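You operate a simulated robot arm through the tools that you are given. There is no shell and no other tool. Be economical: measure what you need, move in short steps, check, and stop when the job is done.

Carry out the task below with a simulated robot arm. There is one attempt and no reset: what you move stays moved.

Task
Press the sleeve home on the turquoise cable plug.
Fine: plug in the press tray, tray in, latch at HOLD, push the pad, free the latch, tray out; leave the other plugs.

It is judged by the outcome, as a careful person would: the job done as asked, and still so three seconds after it is handed in. It fails if anything else is knocked over, pushed out of place, dropped, spilled or broken.

Robot
A 6-joint arm with a two-finger parallel gripper, fixed in place. Base frame: the origin is at the foot of the arm, x ahead of it, y to its left, z up; the work surface is at about z = 82. Lengths are in cm, angles in rad, forces in N, time in s.
With the tool pointing down near the work surface it reaches from about 26 to 68 cm from the base axis. Its first joint turns from -1.152 to 1.152 rad. Payload 2.9 kg.
The TCP is the grasp point between the finger pads, 3 cm short of the fingertips. In the tool frame z runs along the fingers and y along their closing line. Largest opening 11 cm; finger width 2, thickness 1; the body of the gripper, 4.8 by 11.2 cm, starts 5.5 cm behind the TCP.
Orientation is told as [roll, pitch, yaw] about the base's x, y, z axes, in that order, counted from this pose: with the fingers straight down and closing along the base's y, the tool's x points along the base's -x, its y along +y and its z along -z.

Tools
- The arm moves only by the tool arm_command. Its argument "deltas" is a list of rows, each a list of 7 numbers: the turn, a rotation vector about the tool's x, y, z in units of 120 degrees (1.0 is 120 degrees), then the shift along the tool's x, y, z in units of 400 mm (1.0 is 400 mm), then the gripper command, from -1 (fully open) to 1 (shut), values between in proportion. In form: [[rx, ry, rz, dx, dy, dz, jaw], ...]. A call has 1 to 10 rows; each row is the pose to reach, as a shift and turn from the pose commanded when the call began, along the tool's axes at that moment. A call with a number of a shift or a turn outside -1 to 1 is refused whole. Rows are played at 5 a second. More than 5 cm and 0.15 rad between two rows, or a gripper value outside its range, and nothing of the call is played. A pose out of reach is approached as far as the arm can. The call stops where the force on the tool passes 40 N (or 10 N more than at its start, if that is more) or the arm is blocked; 0.2 s more then pass. The fingers move at their own pace (about 10.8 cm/s each) and stop on an object; they squeeze with about 36 N. The grip force told is the motor's: it shows also when the fingers shut on nothing. Time passes only in rows, and 0.2 s behind the last, so rows that repeat a pose let the fingers close. It gives the time, the measured TCP pose, the force on the tool (base axes), the opening and the grip force at its end, in the units of the frame above (readings bear some noise), and new pictures: "views" is both (left out), scene, wrist or none.
- Cameras (640 x 400 px; columns grow to the right, rows downward): "scene" is fixed at [6.8, 41.69, 140.72]; the picture's right is [-0.86, -0.51, 0.00], its down [-0.18, 0.30, -0.94] and it looks along [0.48, -0.81, -0.35] (base axes); focal length 371 px, centre (320, 200). "wrist" rides on the gripper at [7.2, 1.7, -10.3] in the tool frame; the picture's right is [-0.23, 0.97, 0.00], its down [-0.76, -0.18, -0.62] and it looks along [-0.61, -0.14, 0.78] (tool axes); focal length 222 px, centre (320, 200). There is no depth. A picture from a camera that has moved, and an enlarged one, comes with that camera's place and axes in the base frame and with its lens.
- zoom(camera, box): a new picture of the part [left, top, right, bottom] of that camera's present view, enlarged. No time passes.
- sign_off(): hands the job in; it is judged then, once.

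Work in short steps. Places have to be worked out from the pictures, the camera data and where the tool is seen: move nearer, look again, correct. Check each grasp and each placing, and mend what went wrong. You have 120 turns and 170 pictures in all, those below and enlarged ones among them. Open the gripper and draw the arm clear of the work before you hand the job in, unless the task says otherwise; then end with one line.

The tools are called after "Emit:" by a JSON object that holds its "method" and its "body". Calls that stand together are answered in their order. arm_command: Moves the arm, as the interface text tells. Its arguments: {"type":"object","properties":{"deltas":{"type":"array","items":{"type":"array","items":{"type":"number"}}},"views":{"type":"string","enum":["both","scene","wrist","none"]}},"required":["deltas"]} The other tools are called the same way: zoom (camera, box) takes an enlarged picture of a part of a camera's view; sign_off () hands the job in.

At the start:

```text
t: 0.0
tool_pos: [35.63, -17.43, 126.4]
ee_rot: [0.0, 0.001, -0.001]
wrist_force: [-0.3, -0.3, -0.1]
finger_gap: 11.02
gripper_force: 0.0
```

scene: 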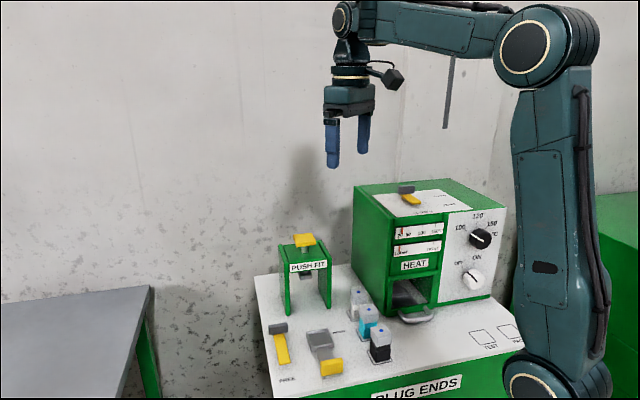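
wrist: 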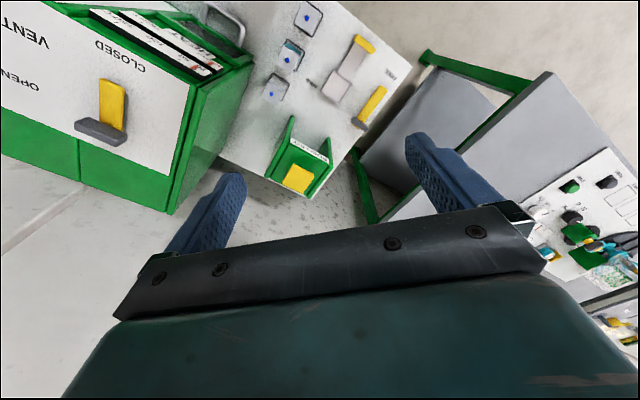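

The bench shows a press (PUSH FIT), a tray with yellow handle, a latch lever, and three plugs. I zoom into the press area to see details.

Emit:
{"method": "zoom", "body": {"camera": "scene", "box": [250, 220, 410, 400]}}

Emit:
{"method": "zoom", "body": {"camera": "wrist", "box": [230, 0, 420, 200]}}

```text
2.22 times, centred on (330, 310) of scene
camera zoom: at [6.8, 41.69, 140.72], right [-0.86, -0.51, 0.0], down [-0.18, 0.3, -0.94], along [0.48, -0.81, -0.35], focal length 824 px, centre (298, -44)
```

zoom: 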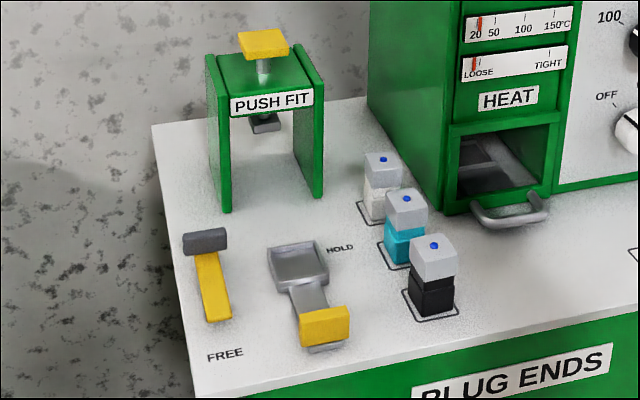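

```text
2.00 times, centred on (325, 100) of wrist
camera zoom: at [28.58, -15.75, 136.85], right [0.23, 0.97, 0.0], down [0.76, -0.18, 0.62], along [0.61, -0.14, -0.78], focal length 444 px, centre (310, 400)
```

zoom: 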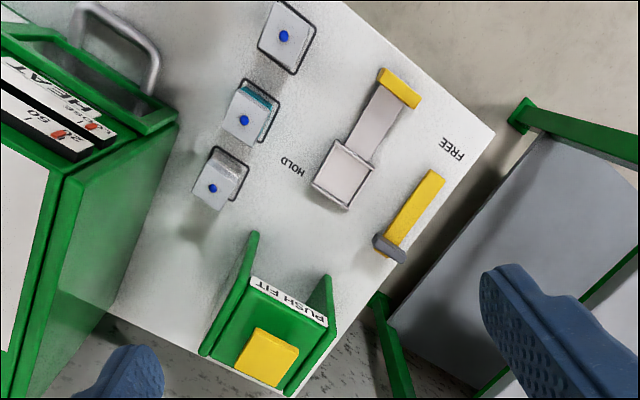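

Estimates from both views: turquoise plug near (32.5,-22.8), tray centre (41,-15), handle (34,-8.5), press pad (50.5,-25,101), latch pivot (49.4,-10.6); everything is laid out on 45° axes. I turn the tool 45° and come lower for a closer look.

Emit:
{"method": "arm_command", "body": {"deltas": [[0, 0, 0.0625, 0.02, 0, 0.06, -1], [0, 0, 0.125, 0.04, 0, 0.12, -1], [0, 0, 0.1875, 0.06, 0, 0.18, -1], [0, 0, 0.25, 0.08, 0, 0.24, -1], [0, 0, 0.3125, 0.1, 0, 0.3, -1], [0, 0, 0.375, 0.12, 0, 0.36, -1], [0, 0, 0.375, 0.14, 0, 0.42, -1]]}}

```text
t: 1.6
tool_pos: [30.28, -17.42, 109.67]
ee_rot: [0.001, -0.002, -0.786]
wrist_force: [-0.3, -0.2, 0.2]
finger_gap: 10.99
gripper_force: 0.1
camera wrist: at [26.38, -11.09, 119.96], right [0.85, 0.53, 0.0], down [0.41, -0.66, 0.62], along [0.33, -0.53, -0.78], focal length 222 px, centre (320, 200)
```

scene: 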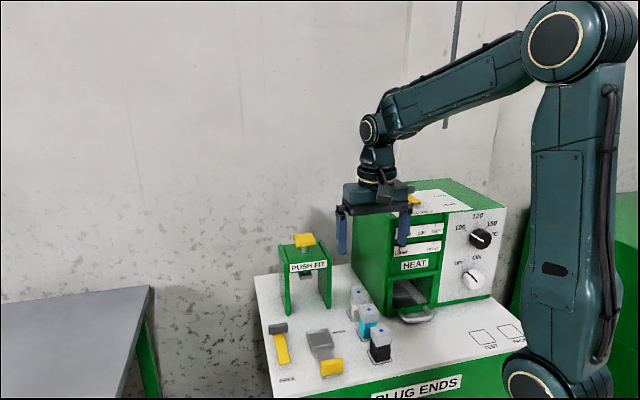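
wrist: 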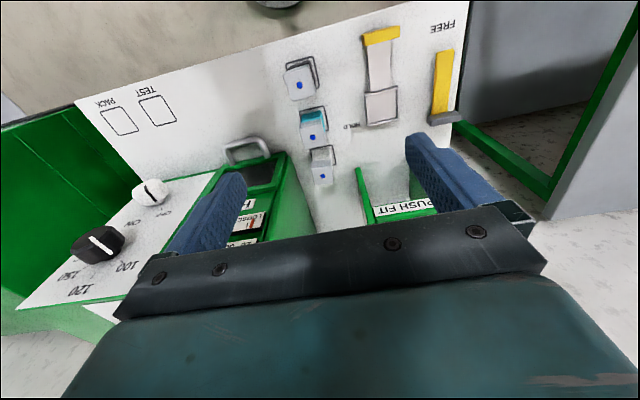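

Emit:
{"method": "zoom", "body": {"camera": "wrist", "box": [270, 10, 480, 220]}}

Emit:
{"method": "zoom", "body": {"camera": "scene", "box": [330, 270, 410, 370]}}

```text
1.90 times, centred on (375, 115) of wrist
camera zoom: at [26.38, -11.09, 119.96], right [0.85, 0.53, 0.0], down [0.41, -0.66, 0.62], along [0.33, -0.53, -0.78], focal length 423 px, centre (215, 362)
```

zoom: 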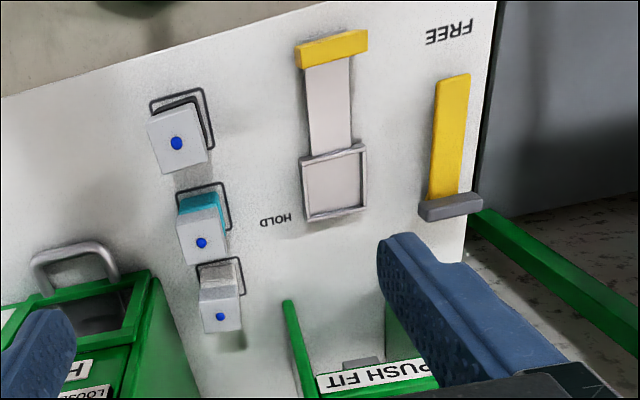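

```text
4.00 times, centred on (370, 320) of scene
camera zoom: at [6.8, 41.69, 140.72], right [-0.86, -0.51, 0.0], down [-0.18, 0.3, -0.94], along [0.48, -0.81, -0.35], focal length 1484 px, centre (120, -280)
```

zoom: 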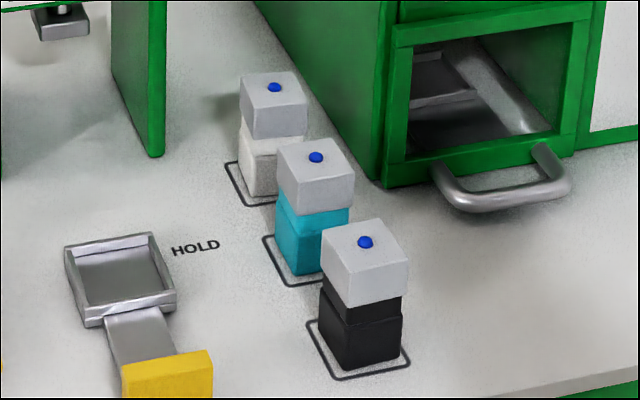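

Caps sit on a narrower body. I enlarge further for heights and widths.

Emit:
{"method": "zoom", "body": {"camera": "scene", "box": [355, 300, 405, 350]}}

Emit:
{"method": "zoom", "body": {"camera": "scene", "box": [385, 320, 405, 340]}}

Emit:
{"method": "zoom", "body": {"camera": "scene", "box": [345, 320, 400, 366]}}

```text
8.00 times, centred on (380, 325) of scene
camera zoom: at [6.8, 41.69, 140.72], right [-0.86, -0.51, 0.0], down [-0.18, 0.3, -0.94], along [0.48, -0.81, -0.35], focal length 2967 px, centre (-160, -800)
```

zoom: 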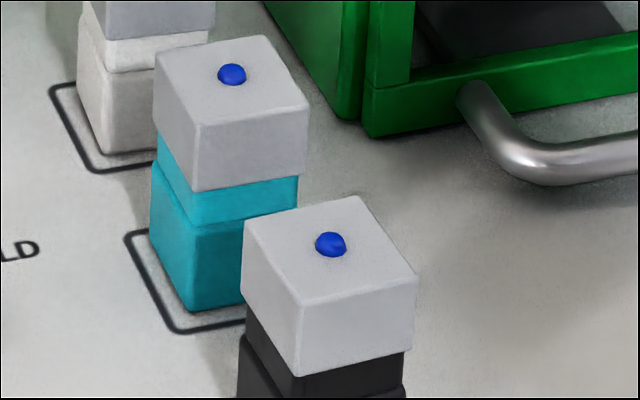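

```text
16.00 times, centred on (395, 330) of scene
camera zoom: at [6.8, 41.69, 140.72], right [-0.86, -0.51, 0.0], down [-0.18, 0.3, -0.94], along [0.48, -0.81, -0.35], focal length 5934 px, centre (-880, -1880)
```

zoom: 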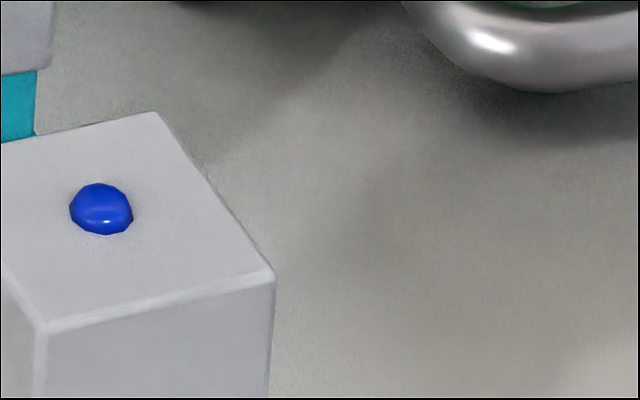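

```text
8.70 times, centred on (372, 343) of scene
camera zoom: at [6.8, 41.69, 140.72], right [-0.86, -0.51, 0.0], down [-0.18, 0.3, -0.94], along [0.48, -0.81, -0.35], focal length 3225 px, centre (-136, -1044)
```

zoom: 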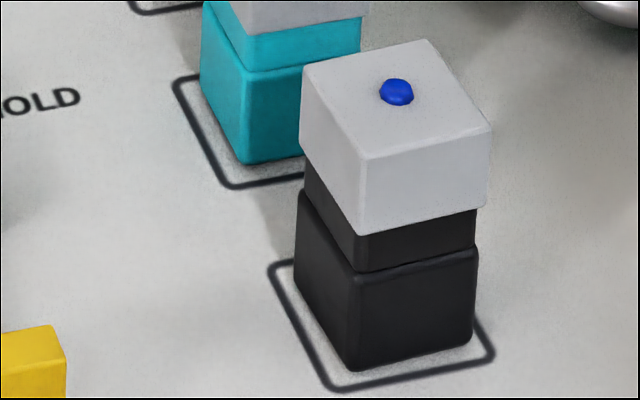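

Plug: body ~82–84.7, exposed neck ~1 cm, cap to ~87.9, about 3.3 cm wide. From the wrist view I place the plug at (32.7,-23.3); I move above it with tips still over the cap.

Emit:
{"method": "arm_command", "body": {"deltas": [[0, 0, 0, -0.0365, -0.0154, 0.0917, -1], [0, 0, 0, -0.0729, -0.0308, 0.1834, -1], [0, 0, 0, -0.1094, -0.0461, 0.275, -1], [0, 0, 0, -0.1458, -0.0615, 0.35, -1], [0, 0, 0, -0.1458, -0.0615, 0.35, -1]]}}

```text
t: 2.8
tool_pos: [32.63, -23.37, 95.77]
ee_rot: [0.002, -0.003, -0.784]
wrist_force: [0.6, -0.4, -0.3]
finger_gap: 11.0
gripper_force: 0.1
camera wrist: at [28.82, -17.05, 106.04], right [0.85, 0.53, 0.0], down [0.41, -0.66, 0.62], along [0.33, -0.53, -0.78], focal length 222 px, centre (320, 200)
```

scene: 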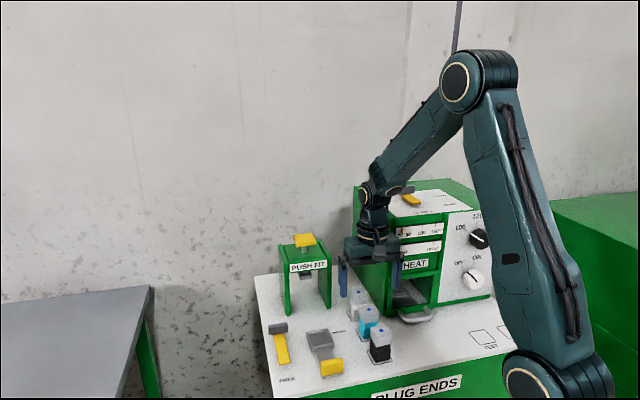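
wrist: 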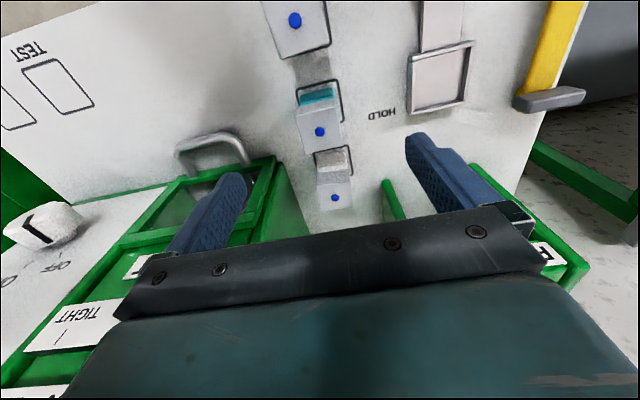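

Cap dot is right on the tool axis (col 320). Zoom to see cap/body alignment and tray interior.

Emit:
{"method": "zoom", "body": {"camera": "wrist", "box": [280, 70, 360, 150]}}

Emit:
{"method": "zoom", "body": {"camera": "wrist", "box": [380, 0, 500, 130]}}

Emit:
{"method": "zoom", "body": {"camera": "scene", "box": [295, 310, 355, 380]}}

Emit:
{"method": "zoom", "body": {"camera": "scene", "box": [260, 225, 350, 325]}}

```text
5.00 times, centred on (320, 110) of wrist
camera zoom: at [28.82, -17.05, 106.04], right [0.85, 0.53, 0.0], down [0.41, -0.66, 0.62], along [0.33, -0.53, -0.78], focal length 1111 px, centre (320, 650)
```

zoom: 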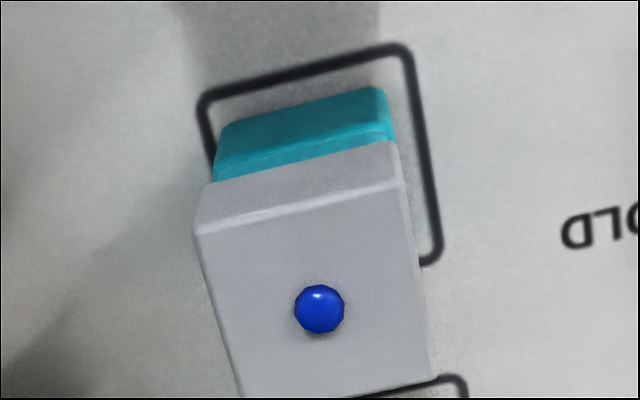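

```text
3.08 times, centred on (440, 65) of wrist
camera zoom: at [28.82, -17.05, 106.04], right [0.85, 0.53, 0.0], down [0.41, -0.66, 0.62], along [0.33, -0.53, -0.78], focal length 684 px, centre (-49, 615)
```

zoom: 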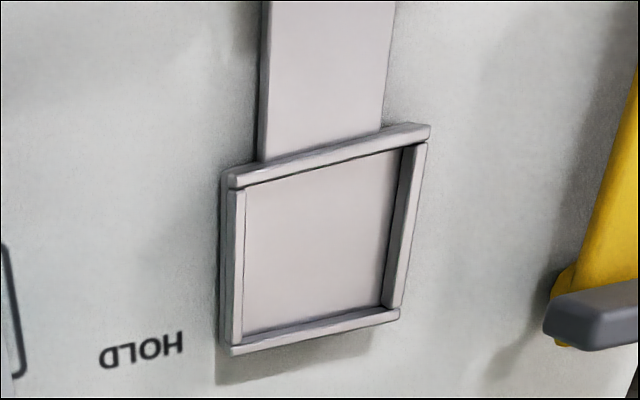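

```text
5.71 times, centred on (325, 345) of scene
camera zoom: at [6.8, 41.69, 140.72], right [-0.86, -0.51, 0.0], down [-0.18, 0.3, -0.94], along [0.48, -0.81, -0.35], focal length 2119 px, centre (291, -629)
```

zoom: 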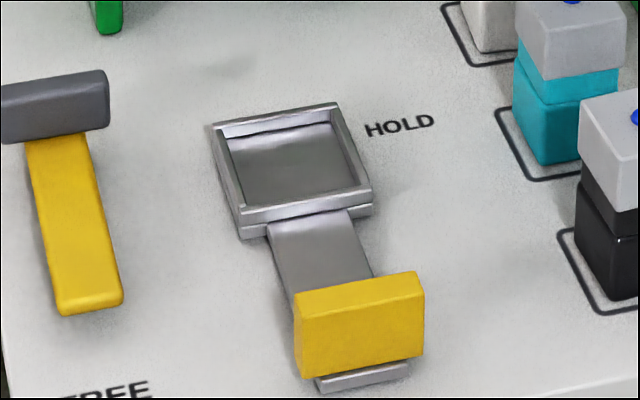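

```text
4.00 times, centred on (305, 275) of scene
camera zoom: at [6.8, 41.69, 140.72], right [-0.86, -0.51, 0.0], down [-0.18, 0.3, -0.94], along [0.48, -0.81, -0.35], focal length 1484 px, centre (380, -100)
```

zoom: 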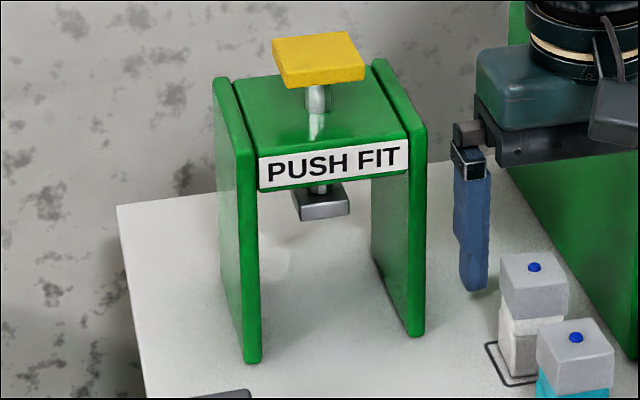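

Tray is ~4.6 cm inside, rim about z 83.1, so I must grip with tips ~1.2 cm above the plug's bottom. Descend to TCP z≈86.2 and close.

Emit:
{"method": "arm_command", "body": {"deltas": [[0, 0, 0, 0.0075, 0, 0.08, -1], [0, 0, 0, 0.0075, 0, 0.16, -1], [0, 0, 0, 0.0075, 0, 0.239, -1], [0, 0, 0, 0.0075, 0, 0.239, -0.2], [0, 0, 0, 0.0075, 0, 0.239, 0], [0, 0, 0, 0.0075, 0, 0.239, 0.2]]}}

```text
t: 4.2
tool_pos: [32.45, -23.14, 86.1]
ee_rot: [0.0, 0.001, -0.787]
wrist_force: [0.7, -0.2, 0.3]
finger_gap: 4.41
gripper_force: 0.0
camera wrist: at [28.6, -16.81, 96.48], right [0.85, 0.53, 0.0], down [0.41, -0.66, 0.62], along [0.33, -0.53, -0.78], focal length 222 px, centre (320, 200)
```

scene: 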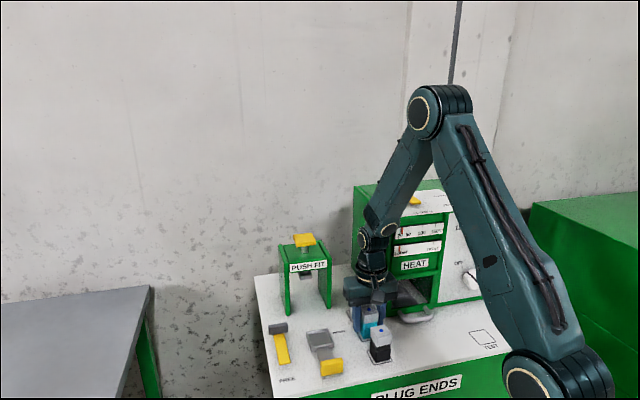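
wrist: 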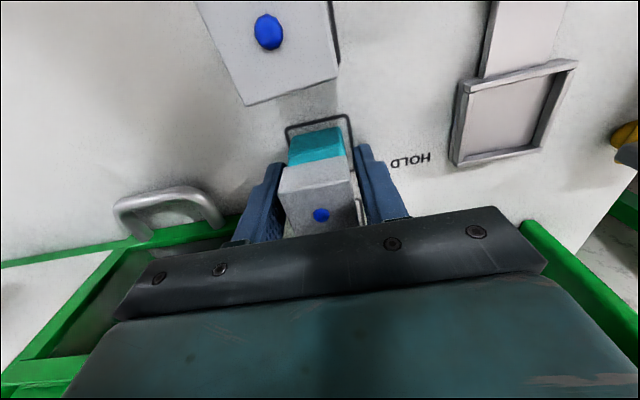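

Fingers straddle the plug evenly, gap 4.4. Close fully, then a small test lift of 1.5 cm.

Emit:
{"method": "arm_command", "body": {"deltas": [[0, 0, 0, 0, 0, 0, 0.5], [0, 0, 0, 0, 0, 0, 1], [0, 0, 0, 0, 0, 0, 1], [0, 0, 0, 0, 0, -0.02, 1], [0, 0, 0, 0, 0, -0.0375, 1], [0, 0, 0, 0, 0, -0.0375, 1]]}}

Emit:
{"method": "zoom", "body": {"camera": "scene", "box": [340, 270, 420, 370]}}

```text
t: 5.6
tool_pos: [32.26, -23.07, 87.58]
ee_rot: [0.0, 0.0, -0.786]
wrist_force: [0.3, 0.5, -0.8]
finger_gap: 3.28
gripper_force: 36.3
camera wrist: at [28.5, -16.73, 97.97], right [0.85, 0.53, 0.0], down [0.41, -0.66, 0.62], along [0.33, -0.53, -0.78], focal length 222 px, centre (320, 200)
```

scene: 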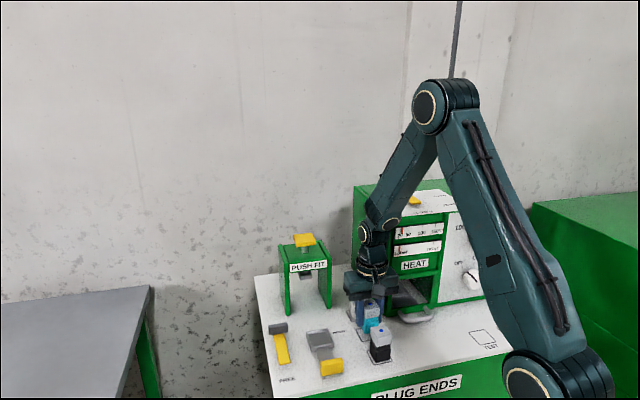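
wrist: 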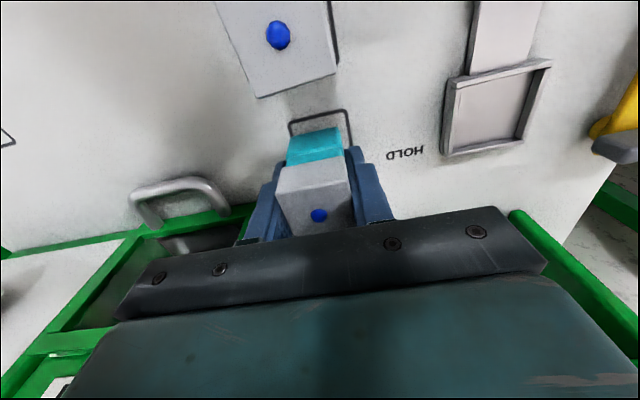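

```text
4.00 times, centred on (380, 320) of scene
camera zoom: at [6.8, 41.69, 140.72], right [-0.86, -0.51, 0.0], down [-0.18, 0.3, -0.94], along [0.48, -0.81, -0.35], focal length 1484 px, centre (80, -280)
```

zoom: 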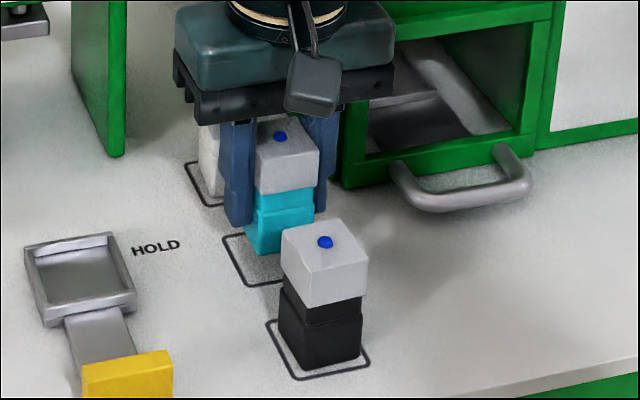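

The whole plug rose together, neck still exposed. Lift 5 cm and carry 11.6 cm along tool y to above the tray (est. centre 40.5,-14.9).

Emit:
{"method": "arm_command", "body": {"deltas": [[0, 0, 0, 0, 0, -0.0625, 1], [0, 0, 0, 0, 0, -0.125, 1], [0, 0, 0, 0, 0.07, -0.125, 1], [0, 0, 0, 0, 0.14, -0.125, 1], [0, 0, 0, 0, 0.21, -0.125, 1], [0, 0, 0, 0, 0.29, -0.125, 1], [0, 0, 0, 0, 0.29, -0.125, 1]]}}

Emit:
{"method": "zoom", "body": {"camera": "scene", "box": [280, 280, 370, 390]}}

Emit:
{"method": "zoom", "body": {"camera": "wrist", "box": [250, 70, 390, 230]}}

```text
t: 7.2
tool_pos: [40.54, -15.01, 92.61]
ee_rot: [0.0, 0.0, -0.785]
wrist_force: [-0.4, -0.7, -0.2]
finger_gap: 3.28
gripper_force: 35.6
camera wrist: at [36.76, -8.61, 102.99], right [0.85, 0.53, 0.0], down [0.41, -0.66, 0.62], along [0.33, -0.53, -0.78], focal length 222 px, centre (320, 200)
```

scene: 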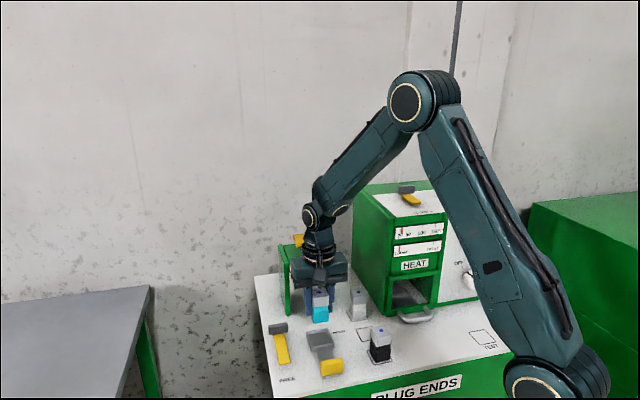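
wrist: 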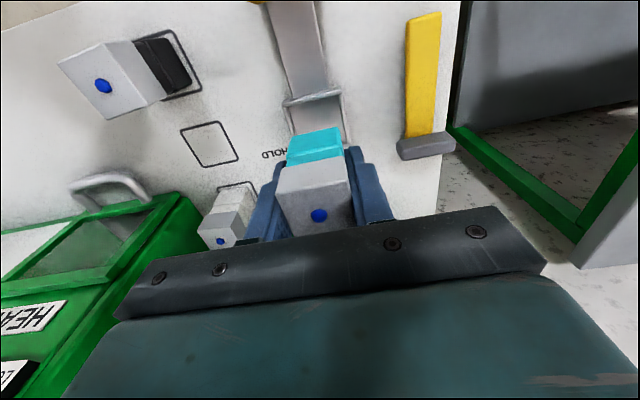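

```text
3.64 times, centred on (325, 335) of scene
camera zoom: at [6.8, 41.69, 140.72], right [-0.86, -0.51, 0.0], down [-0.18, 0.3, -0.94], along [0.48, -0.81, -0.35], focal length 1349 px, centre (302, -291)
```

zoom: 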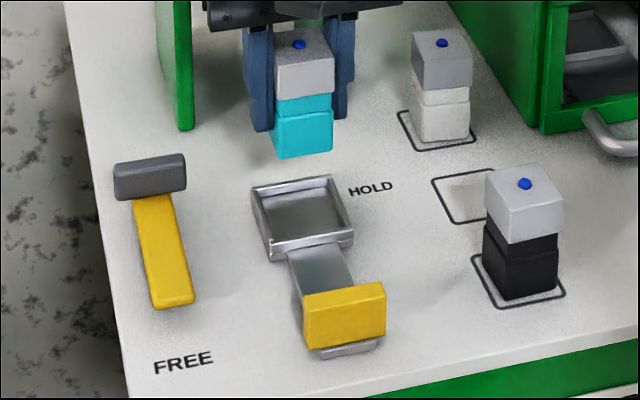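

```text
2.50 times, centred on (320, 150) of wrist
camera zoom: at [36.76, -8.61, 102.99], right [0.85, 0.53, 0.0], down [0.41, -0.66, 0.62], along [0.33, -0.53, -0.78], focal length 555 px, centre (320, 325)
```

zoom: 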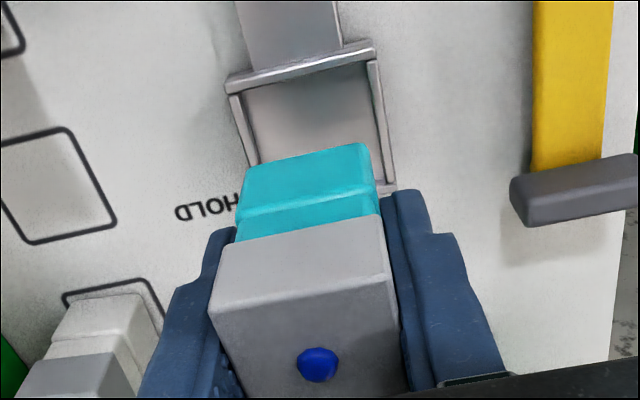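

Alignment looks right within ~0.3 cm; nudge tool x by +0.25 cm and lower until the plug bottom is just above the rim.

Emit:
{"method": "arm_command", "body": {"deltas": [[0, 0, 0, 0.006, 0, 0.06, 1], [0, 0, 0, 0.006, 0, 0.1125, 1], [0, 0, 0, 0.006, 0, 0.1125, 1]]}}

Emit:
{"method": "zoom", "body": {"camera": "scene", "box": [290, 290, 360, 370]}}

Emit:
{"method": "zoom", "body": {"camera": "wrist", "box": [250, 70, 390, 230]}}

```text
t: 8.0
tool_pos: [40.29, -14.75, 88.31]
ee_rot: [0.0, 0.0, -0.787]
wrist_force: [-0.5, 0.5, -0.7]
finger_gap: 3.28
gripper_force: 36.0
camera wrist: at [36.53, -8.4, 98.51], right [0.85, 0.53, 0.0], down [0.41, -0.66, 0.62], along [0.33, -0.53, -0.78], focal length 222 px, centre (320, 200)
```

scene: 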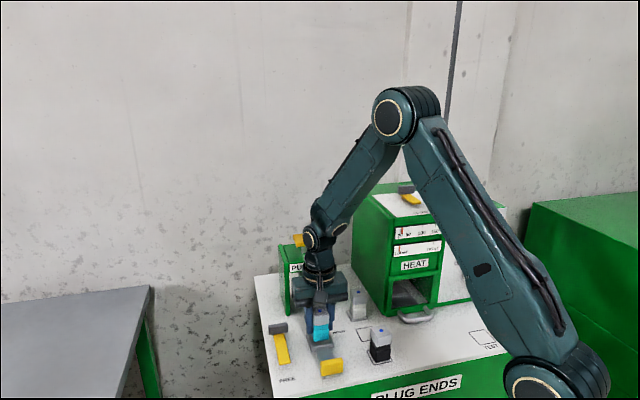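
wrist: 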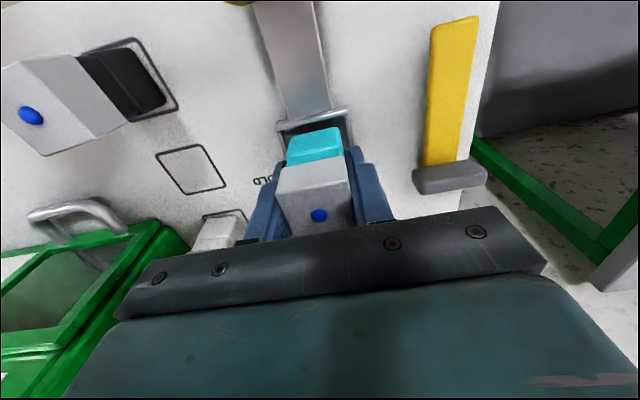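

```text
5.00 times, centred on (325, 330) of scene
camera zoom: at [6.8, 41.69, 140.72], right [-0.86, -0.51, 0.0], down [-0.18, 0.3, -0.94], along [0.48, -0.81, -0.35], focal length 1854 px, centre (295, -450)
```

zoom: 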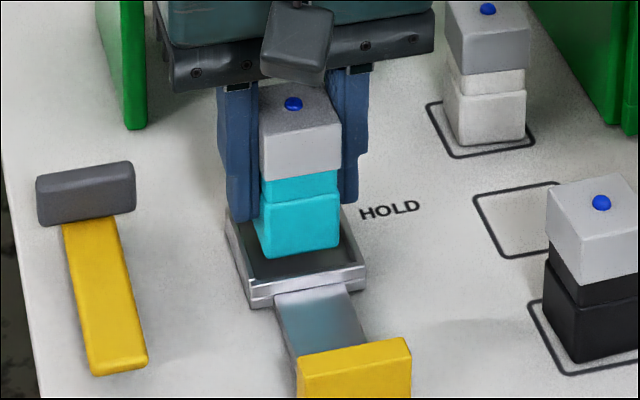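

```text
2.50 times, centred on (320, 150) of wrist
camera zoom: at [36.53, -8.4, 98.51], right [0.85, 0.53, 0.0], down [0.41, -0.66, 0.62], along [0.33, -0.53, -0.78], focal length 555 px, centre (320, 325)
```

zoom: 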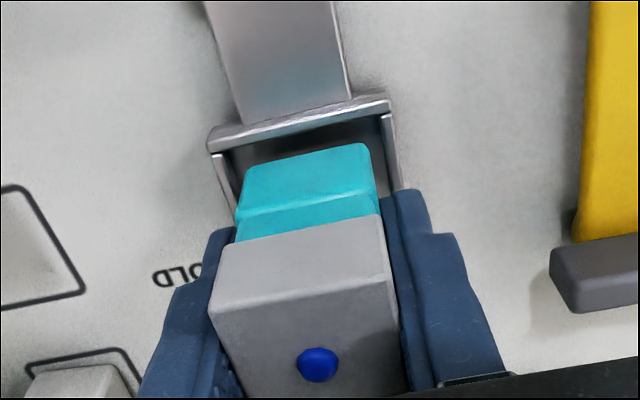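

The plug is ~0.3 cm too near the handle-side wall; I shift back 0.3 cm and lower to seat it.

Emit:
{"method": "arm_command", "body": {"deltas": [[0, 0, 0, -0.0075, 0, 0, 1], [0, 0, 0, -0.0075, 0, 0.02, 1], [0, 0, 0, -0.0075, 0, 0.035, 1], [0, 0, 0, -0.0075, 0, 0.044, 1], [0, 0, 0, -0.0075, 0, 0.044, 1]]}}

Emit:
{"method": "zoom", "body": {"camera": "scene", "box": [290, 290, 360, 370]}}

Emit:
{"method": "zoom", "body": {"camera": "wrist", "box": [250, 70, 390, 230]}}

```text
t: 9.2
tool_pos: [40.56, -15.06, 86.65]
ee_rot: [0.0, -0.003, -0.787]
wrist_force: [-2.2, -3.5, 30.7]
finger_gap: 3.3
gripper_force: 35.7
camera wrist: at [36.69, -8.67, 96.81], right [0.85, 0.53, 0.0], down [0.41, -0.66, 0.63], along [0.33, -0.53, -0.78], focal length 222 px, centre (320, 200)
```

scene: 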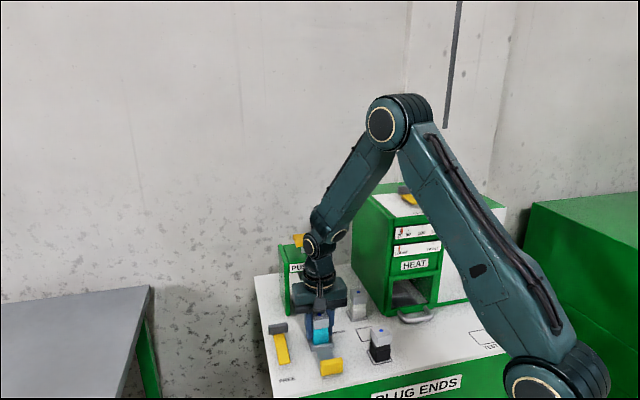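
wrist: 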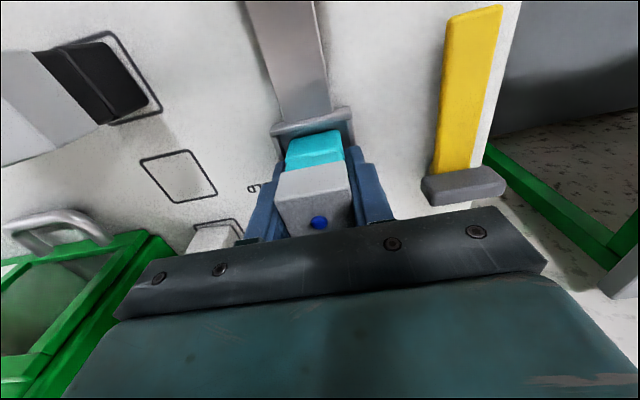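

```text
5.00 times, centred on (325, 330) of scene
camera zoom: at [6.75, 41.7, 140.72], right [-0.86, -0.51, 0.0], down [-0.18, 0.3, -0.94], along [0.48, -0.81, -0.35], focal length 1854 px, centre (295, -450)
```

zoom: 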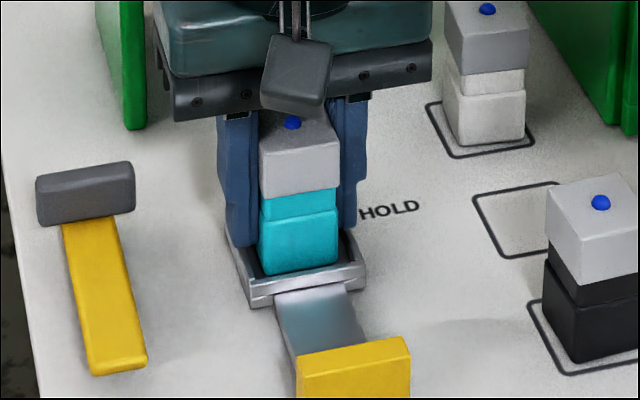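

```text
2.50 times, centred on (320, 150) of wrist
camera zoom: at [36.69, -8.67, 96.81], right [0.85, 0.53, 0.0], down [0.41, -0.66, 0.63], along [0.33, -0.53, -0.78], focal length 555 px, centre (320, 325)
```

zoom: 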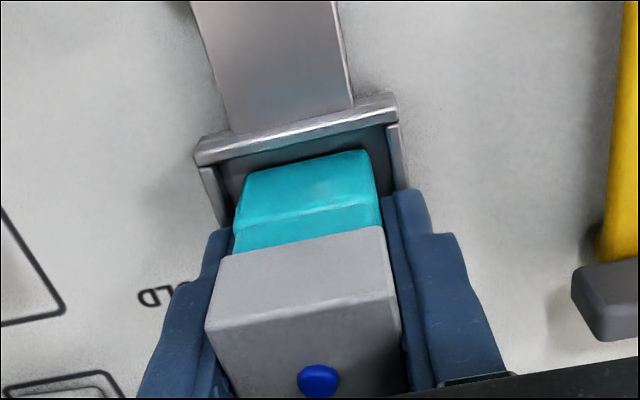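

Contact at 30 N; the plug slid ~0.5 cm up in the grip, so the tray floor is near z 83. I ease up 0.3 cm and open the fingers partway.

Emit:
{"method": "arm_command", "body": {"deltas": [[0, 0, 0, 0, 0, -0.008, 1], [0, 0, 0, 0, 0, -0.008, 0.3], [0, 0, 0, 0, 0, -0.008, 0.1], [0, 0, 0, 0, 0, -0.008, 0.1]]}}

Emit:
{"method": "zoom", "body": {"camera": "scene", "box": [290, 290, 360, 370]}}

Emit:
{"method": "zoom", "body": {"camera": "wrist", "box": [250, 70, 390, 230]}}

```text
t: 10.2
tool_pos: [40.52, -15.01, 86.72]
ee_rot: [0.001, -0.001, -0.786]
wrist_force: [0.3, -0.5, -0.3]
finger_gap: 4.95
gripper_force: 0.1
camera wrist: at [36.7, -8.66, 97.04], right [0.85, 0.53, 0.0], down [0.41, -0.66, 0.62], along [0.33, -0.53, -0.78], focal length 222 px, centre (320, 200)
```

scene: 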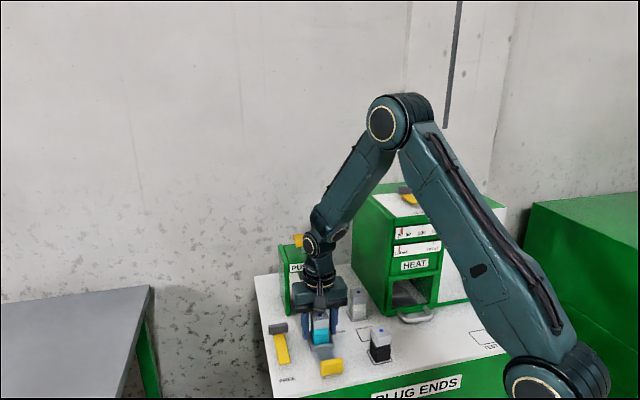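
wrist: 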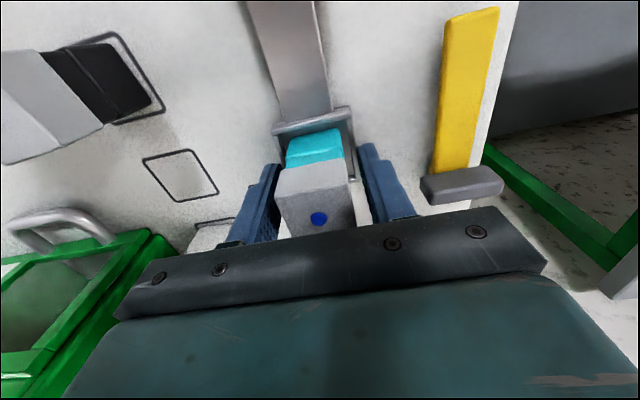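

```text
5.00 times, centred on (325, 330) of scene
camera zoom: at [6.8, 41.69, 140.72], right [-0.86, -0.51, 0.0], down [-0.18, 0.3, -0.94], along [0.48, -0.81, -0.35], focal length 1854 px, centre (295, -450)
```

zoom: 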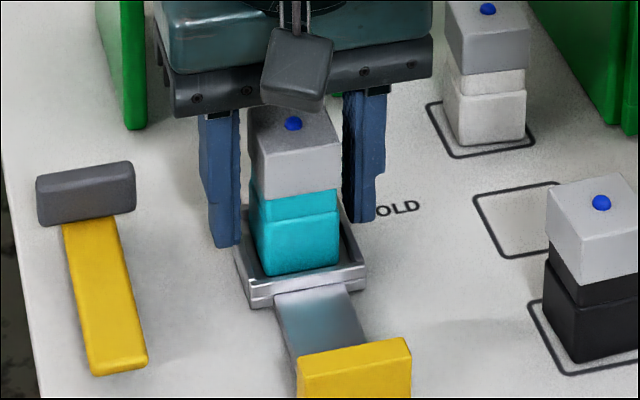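

```text
2.50 times, centred on (320, 150) of wrist
camera zoom: at [36.7, -8.66, 97.04], right [0.85, 0.53, 0.0], down [0.41, -0.66, 0.62], along [0.33, -0.53, -0.78], focal length 555 px, centre (320, 325)
```

zoom: 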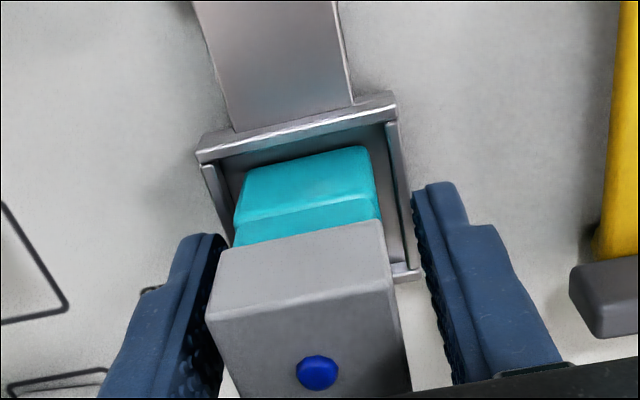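

The plug stands upright inside the tray, fingers clear. Raise straight up, opening, then move over toward the handle for a look.

Emit:
{"method": "arm_command", "body": {"deltas": [[0, 0, 0, 0, 0, -0.02, 0.1], [0, 0, 0, 0, 0, -0.1, 0], [0, 0, 0, 0, 0, -0.2, -0.3], [0, 0, 0, 0, 0, -0.28, -0.4], [0, 0, 0, 0.1, 0, -0.28, -0.4], [0, 0, 0, 0.2, 0, -0.28, -0.4], [0, 0, 0, 0.25, 0, -0.28, -0.4]]}}

Emit:
{"method": "zoom", "body": {"camera": "scene", "box": [290, 290, 360, 370]}}

```text
t: 11.8
tool_pos: [33.5, -7.84, 97.86]
ee_rot: [-0.001, -0.002, -0.784]
wrist_force: [0.0, -1.0, -0.3]
finger_gap: 7.71
gripper_force: 0.1
camera wrist: at [29.62, -1.49, 108.28], right [0.85, 0.53, 0.0], down [0.41, -0.66, 0.62], along [0.33, -0.53, -0.78], focal length 222 px, centre (320, 200)
```

scene: 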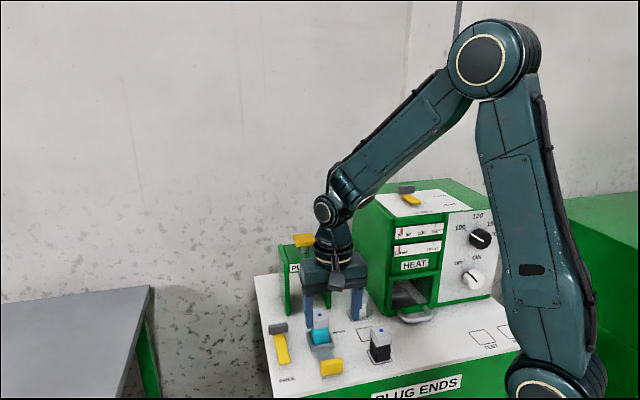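
wrist: 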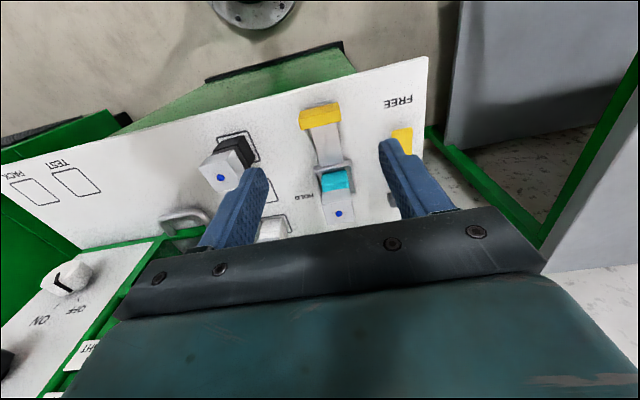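

```text
5.00 times, centred on (325, 330) of scene
camera zoom: at [6.8, 41.69, 140.72], right [-0.86, -0.51, 0.0], down [-0.18, 0.3, -0.94], along [0.48, -0.81, -0.35], focal length 1854 px, centre (295, -450)
```

zoom: 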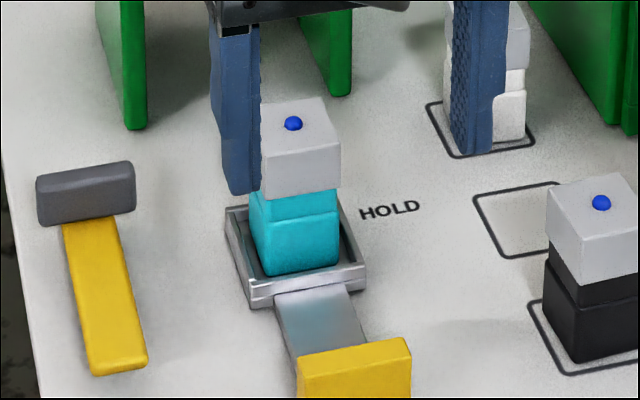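

Plug placed well with its sleeve still up. Zoom on the handle from the wrist camera.

Emit:
{"method": "zoom", "body": {"camera": "wrist", "box": [270, 80, 430, 240]}}

Emit:
{"method": "zoom", "body": {"camera": "scene", "box": [305, 335, 355, 385]}}

```text
2.50 times, centred on (350, 160) of wrist
camera zoom: at [29.62, -1.49, 108.28], right [0.85, 0.53, 0.0], down [0.41, -0.66, 0.62], along [0.33, -0.53, -0.78], focal length 555 px, centre (245, 300)
```

zoom: 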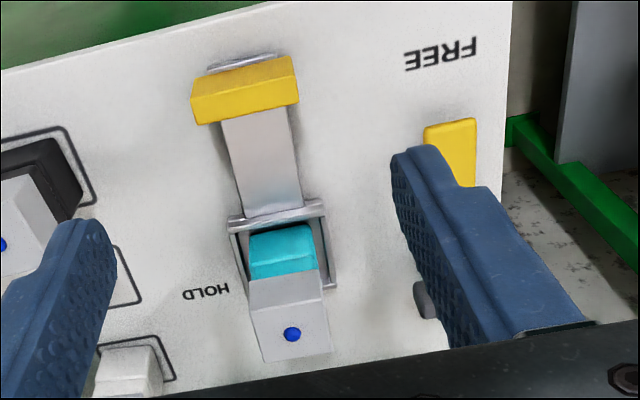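

```text
8.00 times, centred on (330, 360) of scene
camera zoom: at [6.8, 41.69, 140.72], right [-0.86, -0.51, 0.0], down [-0.18, 0.3, -0.94], along [0.48, -0.81, -0.35], focal length 2967 px, centre (240, -1080)
```

zoom: 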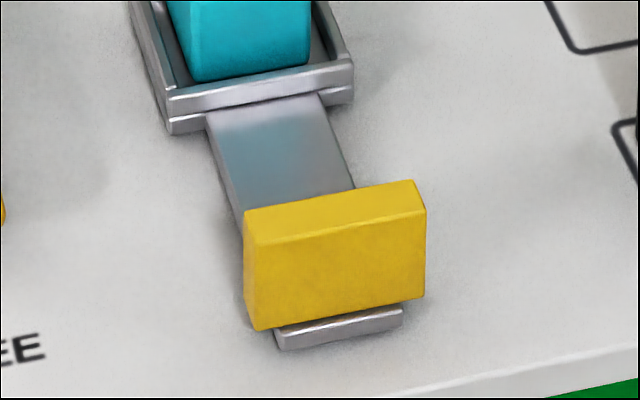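

Handle (≈4.3 wide, z 82.7–85.1) is centred at about (33.8,-8.3). Descend around it and close.

Emit:
{"method": "arm_command", "body": {"deltas": [[0, 0, 0, -0.0135, -0.0025, 0.1, -0.4], [0, 0, 0, -0.0135, -0.0025, 0.2, -0.4], [0, 0, 0, -0.0135, -0.0025, 0.2925, -0.4], [0, 0, 0, -0.0135, -0.0025, 0.2925, 0], [0, 0, 0, -0.0135, -0.0025, 0.2925, 1], [0, 0, 0, -0.0135, -0.0025, 0.2925, 1]]}}

Emit:
{"method": "zoom", "body": {"camera": "scene", "box": [280, 290, 370, 390]}}

```text
t: 13.2
tool_pos: [33.71, -8.28, 86.24]
ee_rot: [0.004, -0.001, -0.784]
wrist_force: [10.1, 10.8, -15.4]
finger_gap: 4.36
gripper_force: 45.3
camera wrist: at [29.93, -2.0, 96.58], right [0.85, 0.53, 0.0], down [0.41, -0.66, 0.62], along [0.33, -0.53, -0.78], focal length 222 px, centre (320, 200)
```

scene: 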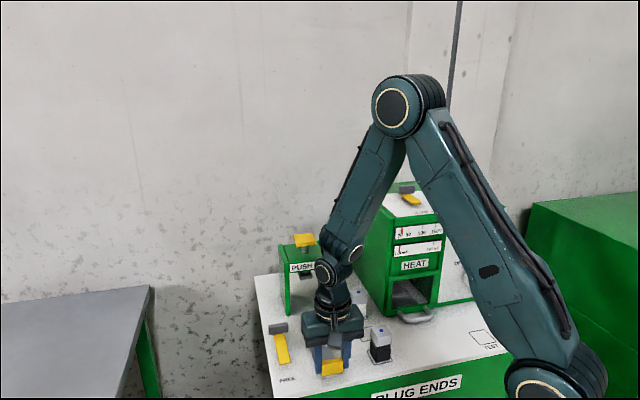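
wrist: 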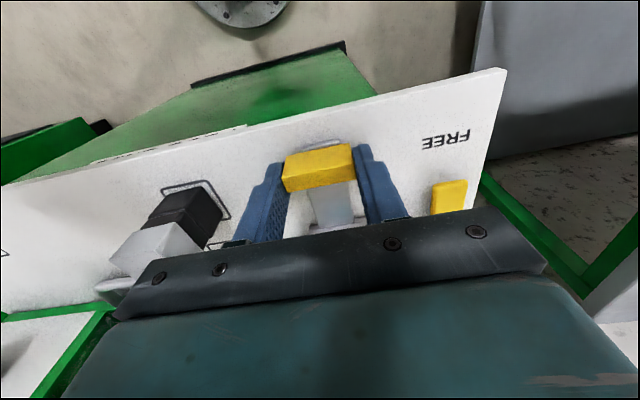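

```text
4.00 times, centred on (325, 340) of scene
camera zoom: at [6.84, 41.71, 140.71], right [-0.86, -0.51, 0.0], down [-0.18, 0.3, -0.94], along [0.48, -0.81, -0.35], focal length 1484 px, centre (300, -360)
```

zoom: 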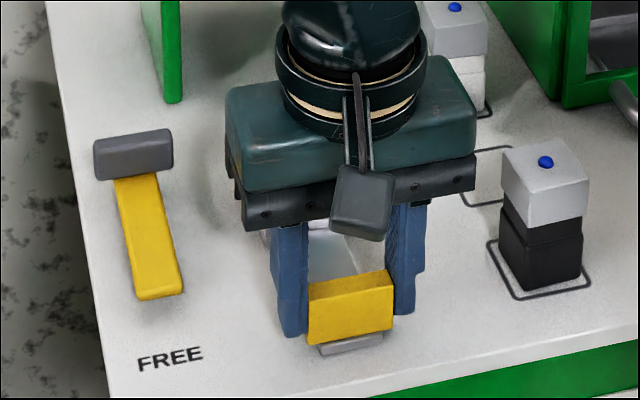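

Handle held. Push the tray in gently along tool −x, first 8 cm.

Emit:
{"method": "arm_command", "body": {"deltas": [[0, 0, 0, -0.01, 0, 0, 1], [0, 0, 0, -0.03, 0, 0, 1], [0, 0, 0, -0.05, 0, 0, 1], [0, 0, 0, -0.07, 0, 0, 1], [0, 0, 0, -0.09, 0, 0, 1], [0, 0, 0, -0.11, 0, 0, 1], [0, 0, 0, -0.13, 0, 0, 1], [0, 0, 0, -0.15, 0, 0, 1], [0, 0, 0, -0.17, 0, 0, 1], [0, 0, 0, -0.19, 0, 0, 1]], "views": "scene"}}

Emit:
{"method": "zoom", "body": {"camera": "scene", "box": [260, 230, 370, 370]}}

```text
t: 15.4
tool_pos: [39.08, -13.71, 86.17]
ee_rot: [0.0, -0.001, -0.787]
wrist_force: [3.4, 4.6, 17.1]
finger_gap: 4.35
gripper_force: 45.2
```

scene: 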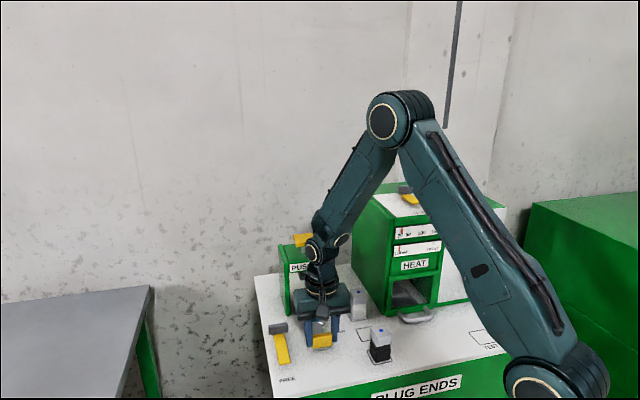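

```text
2.86 times, centred on (315, 300) of scene
camera zoom: at [6.79, 41.7, 140.72], right [-0.86, -0.51, 0.0], down [-0.18, 0.3, -0.94], along [0.48, -0.81, -0.35], focal length 1060 px, centre (334, -86)
```

zoom: 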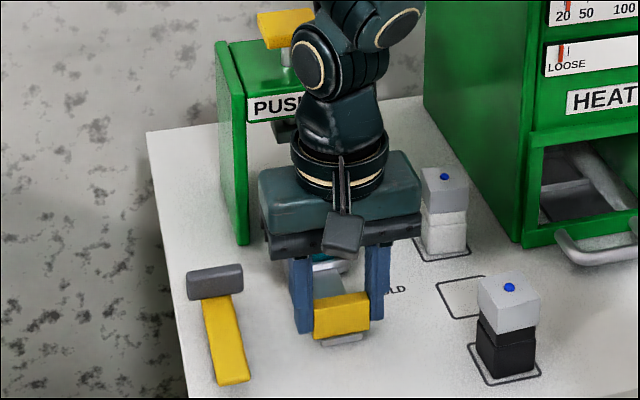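

Tray is sliding smoothly. Continue the rest until the stop is felt.

Emit:
{"method": "arm_command", "body": {"deltas": [[0, 0, 0, -0.02, 0, 0, 1], [0, 0, 0, -0.04, 0, 0, 1], [0, 0, 0, -0.06, 0, 0, 1], [0, 0, 0, -0.08, 0, 0, 1], [0, 0, 0, -0.1, 0, 0, 1], [0, 0, 0, -0.12, 0, 0, 1], [0, 0, 0, -0.135, 0, 0, 1], [0, 0, 0, -0.15, 0, 0, 1], [0, 0, 0, -0.16, 0, 0, 1], [0, 0, 0, -0.17, 0, 0, 1]]}}

Emit:
{"method": "zoom", "body": {"camera": "scene", "box": [260, 230, 370, 370]}}

```text
t: 17.6
tool_pos: [43.84, -18.45, 86.19]
ee_rot: [0.0, -0.001, -0.786]
wrist_force: [5.1, 5.6, 17.0]
finger_gap: 4.38
gripper_force: 45.3
camera wrist: at [40.1, -12.12, 96.56], right [0.85, 0.53, 0.0], down [0.41, -0.66, 0.62], along [0.33, -0.53, -0.78], focal length 222 px, centre (320, 200)
```

scene: 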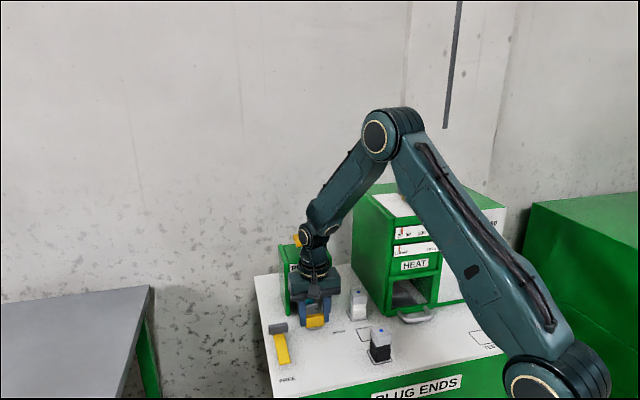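
wrist: 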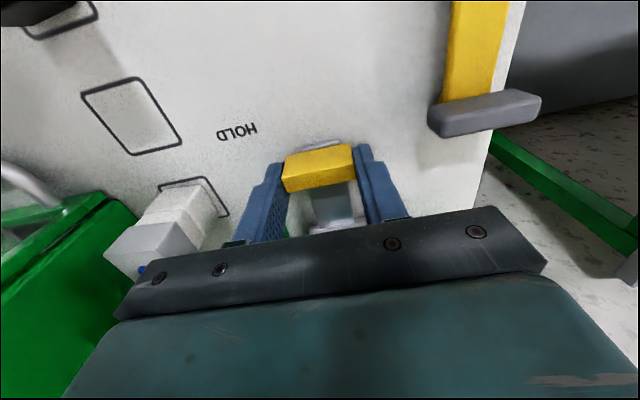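

```text
2.86 times, centred on (315, 300) of scene
camera zoom: at [6.78, 41.71, 140.71], right [-0.86, -0.51, 0.0], down [-0.18, 0.3, -0.94], along [0.48, -0.81, -0.35], focal length 1060 px, centre (334, -86)
```

zoom: 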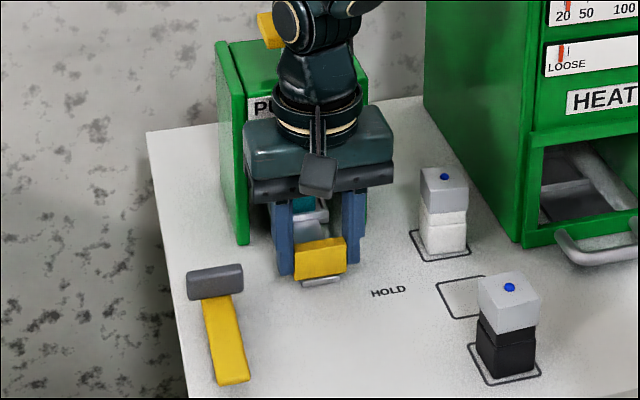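

Tray travelled 14.3 cm, about under the plunger. Nudge up to 0.8 cm more to see whether a stop is felt.

Emit:
{"method": "arm_command", "body": {"deltas": [[0, 0, 0, -0.005, 0, 0, 1], [0, 0, 0, -0.01, 0, 0, 1], [0, 0, 0, -0.015, 0, 0, 1], [0, 0, 0, -0.02, 0, 0, 1]], "views": "none"}}

```text
t: 18.6
tool_pos: [44.4, -18.91, 86.26]
ee_rot: [0.0, 0.002, -0.782]
wrist_force: [0.7, 18.9, 17.7]
finger_gap: 4.38
gripper_force: 44.7
```

A resisting force along the axis shows the tray is at its stop. Release the handle and rise/back off for a view.

Emit:
{"method": "arm_command", "body": {"deltas": [[0, 0, 0, 0.005, 0, 0, 0.2], [0, 0, 0, 0.005, 0, 0, -0.1], [0, 0, 0, 0.005, 0, 0, -0.1], [0, 0, 0, 0.005, 0, -0.05, -0.1], [0, 0, 0, 0.05, 0, -0.12, -0.1], [0, 0, 0, 0.15, 0.03, -0.2, -0.1], [0, 0, 0, 0.25, 0.05, -0.25, -0.1]]}}

Emit:
{"method": "zoom", "body": {"camera": "scene", "box": [260, 240, 350, 370]}}

Emit:
{"method": "zoom", "body": {"camera": "wrist", "box": [250, 60, 450, 240]}}

```text
refused: row 6 steps farther than a row can; nothing moved
```

```text
3.08 times, centred on (305, 305) of scene
camera zoom: at [6.77, 41.75, 140.7], right [-0.86, -0.51, 0.0], down [-0.18, 0.3, -0.94], along [0.48, -0.81, -0.35], focal length 1141 px, centre (366, -123)
```

zoom: 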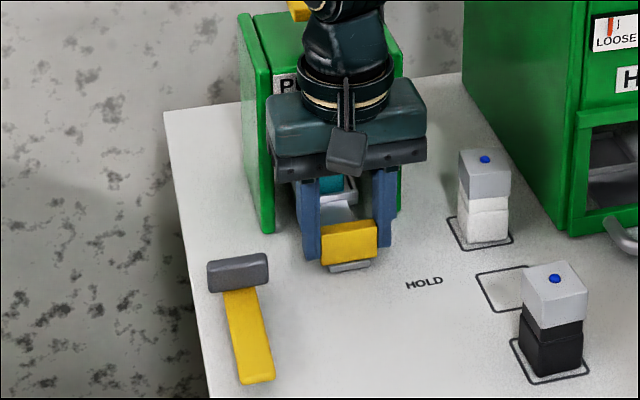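

```text
2.22 times, centred on (350, 150) of wrist
camera zoom: at [40.61, -12.66, 96.58], right [0.85, 0.53, 0.0], down [0.42, -0.66, 0.62], along [0.33, -0.53, -0.78], focal length 494 px, centre (253, 311)
```

zoom: 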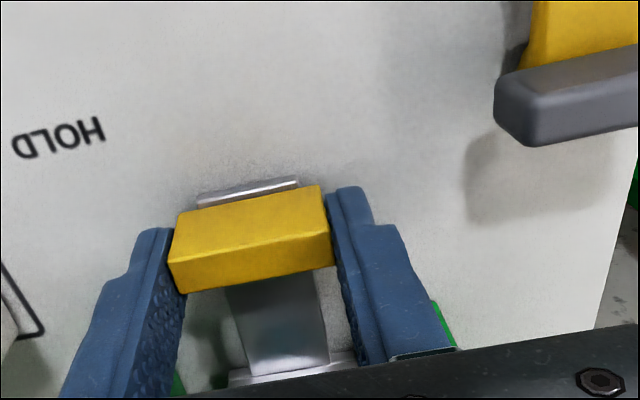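

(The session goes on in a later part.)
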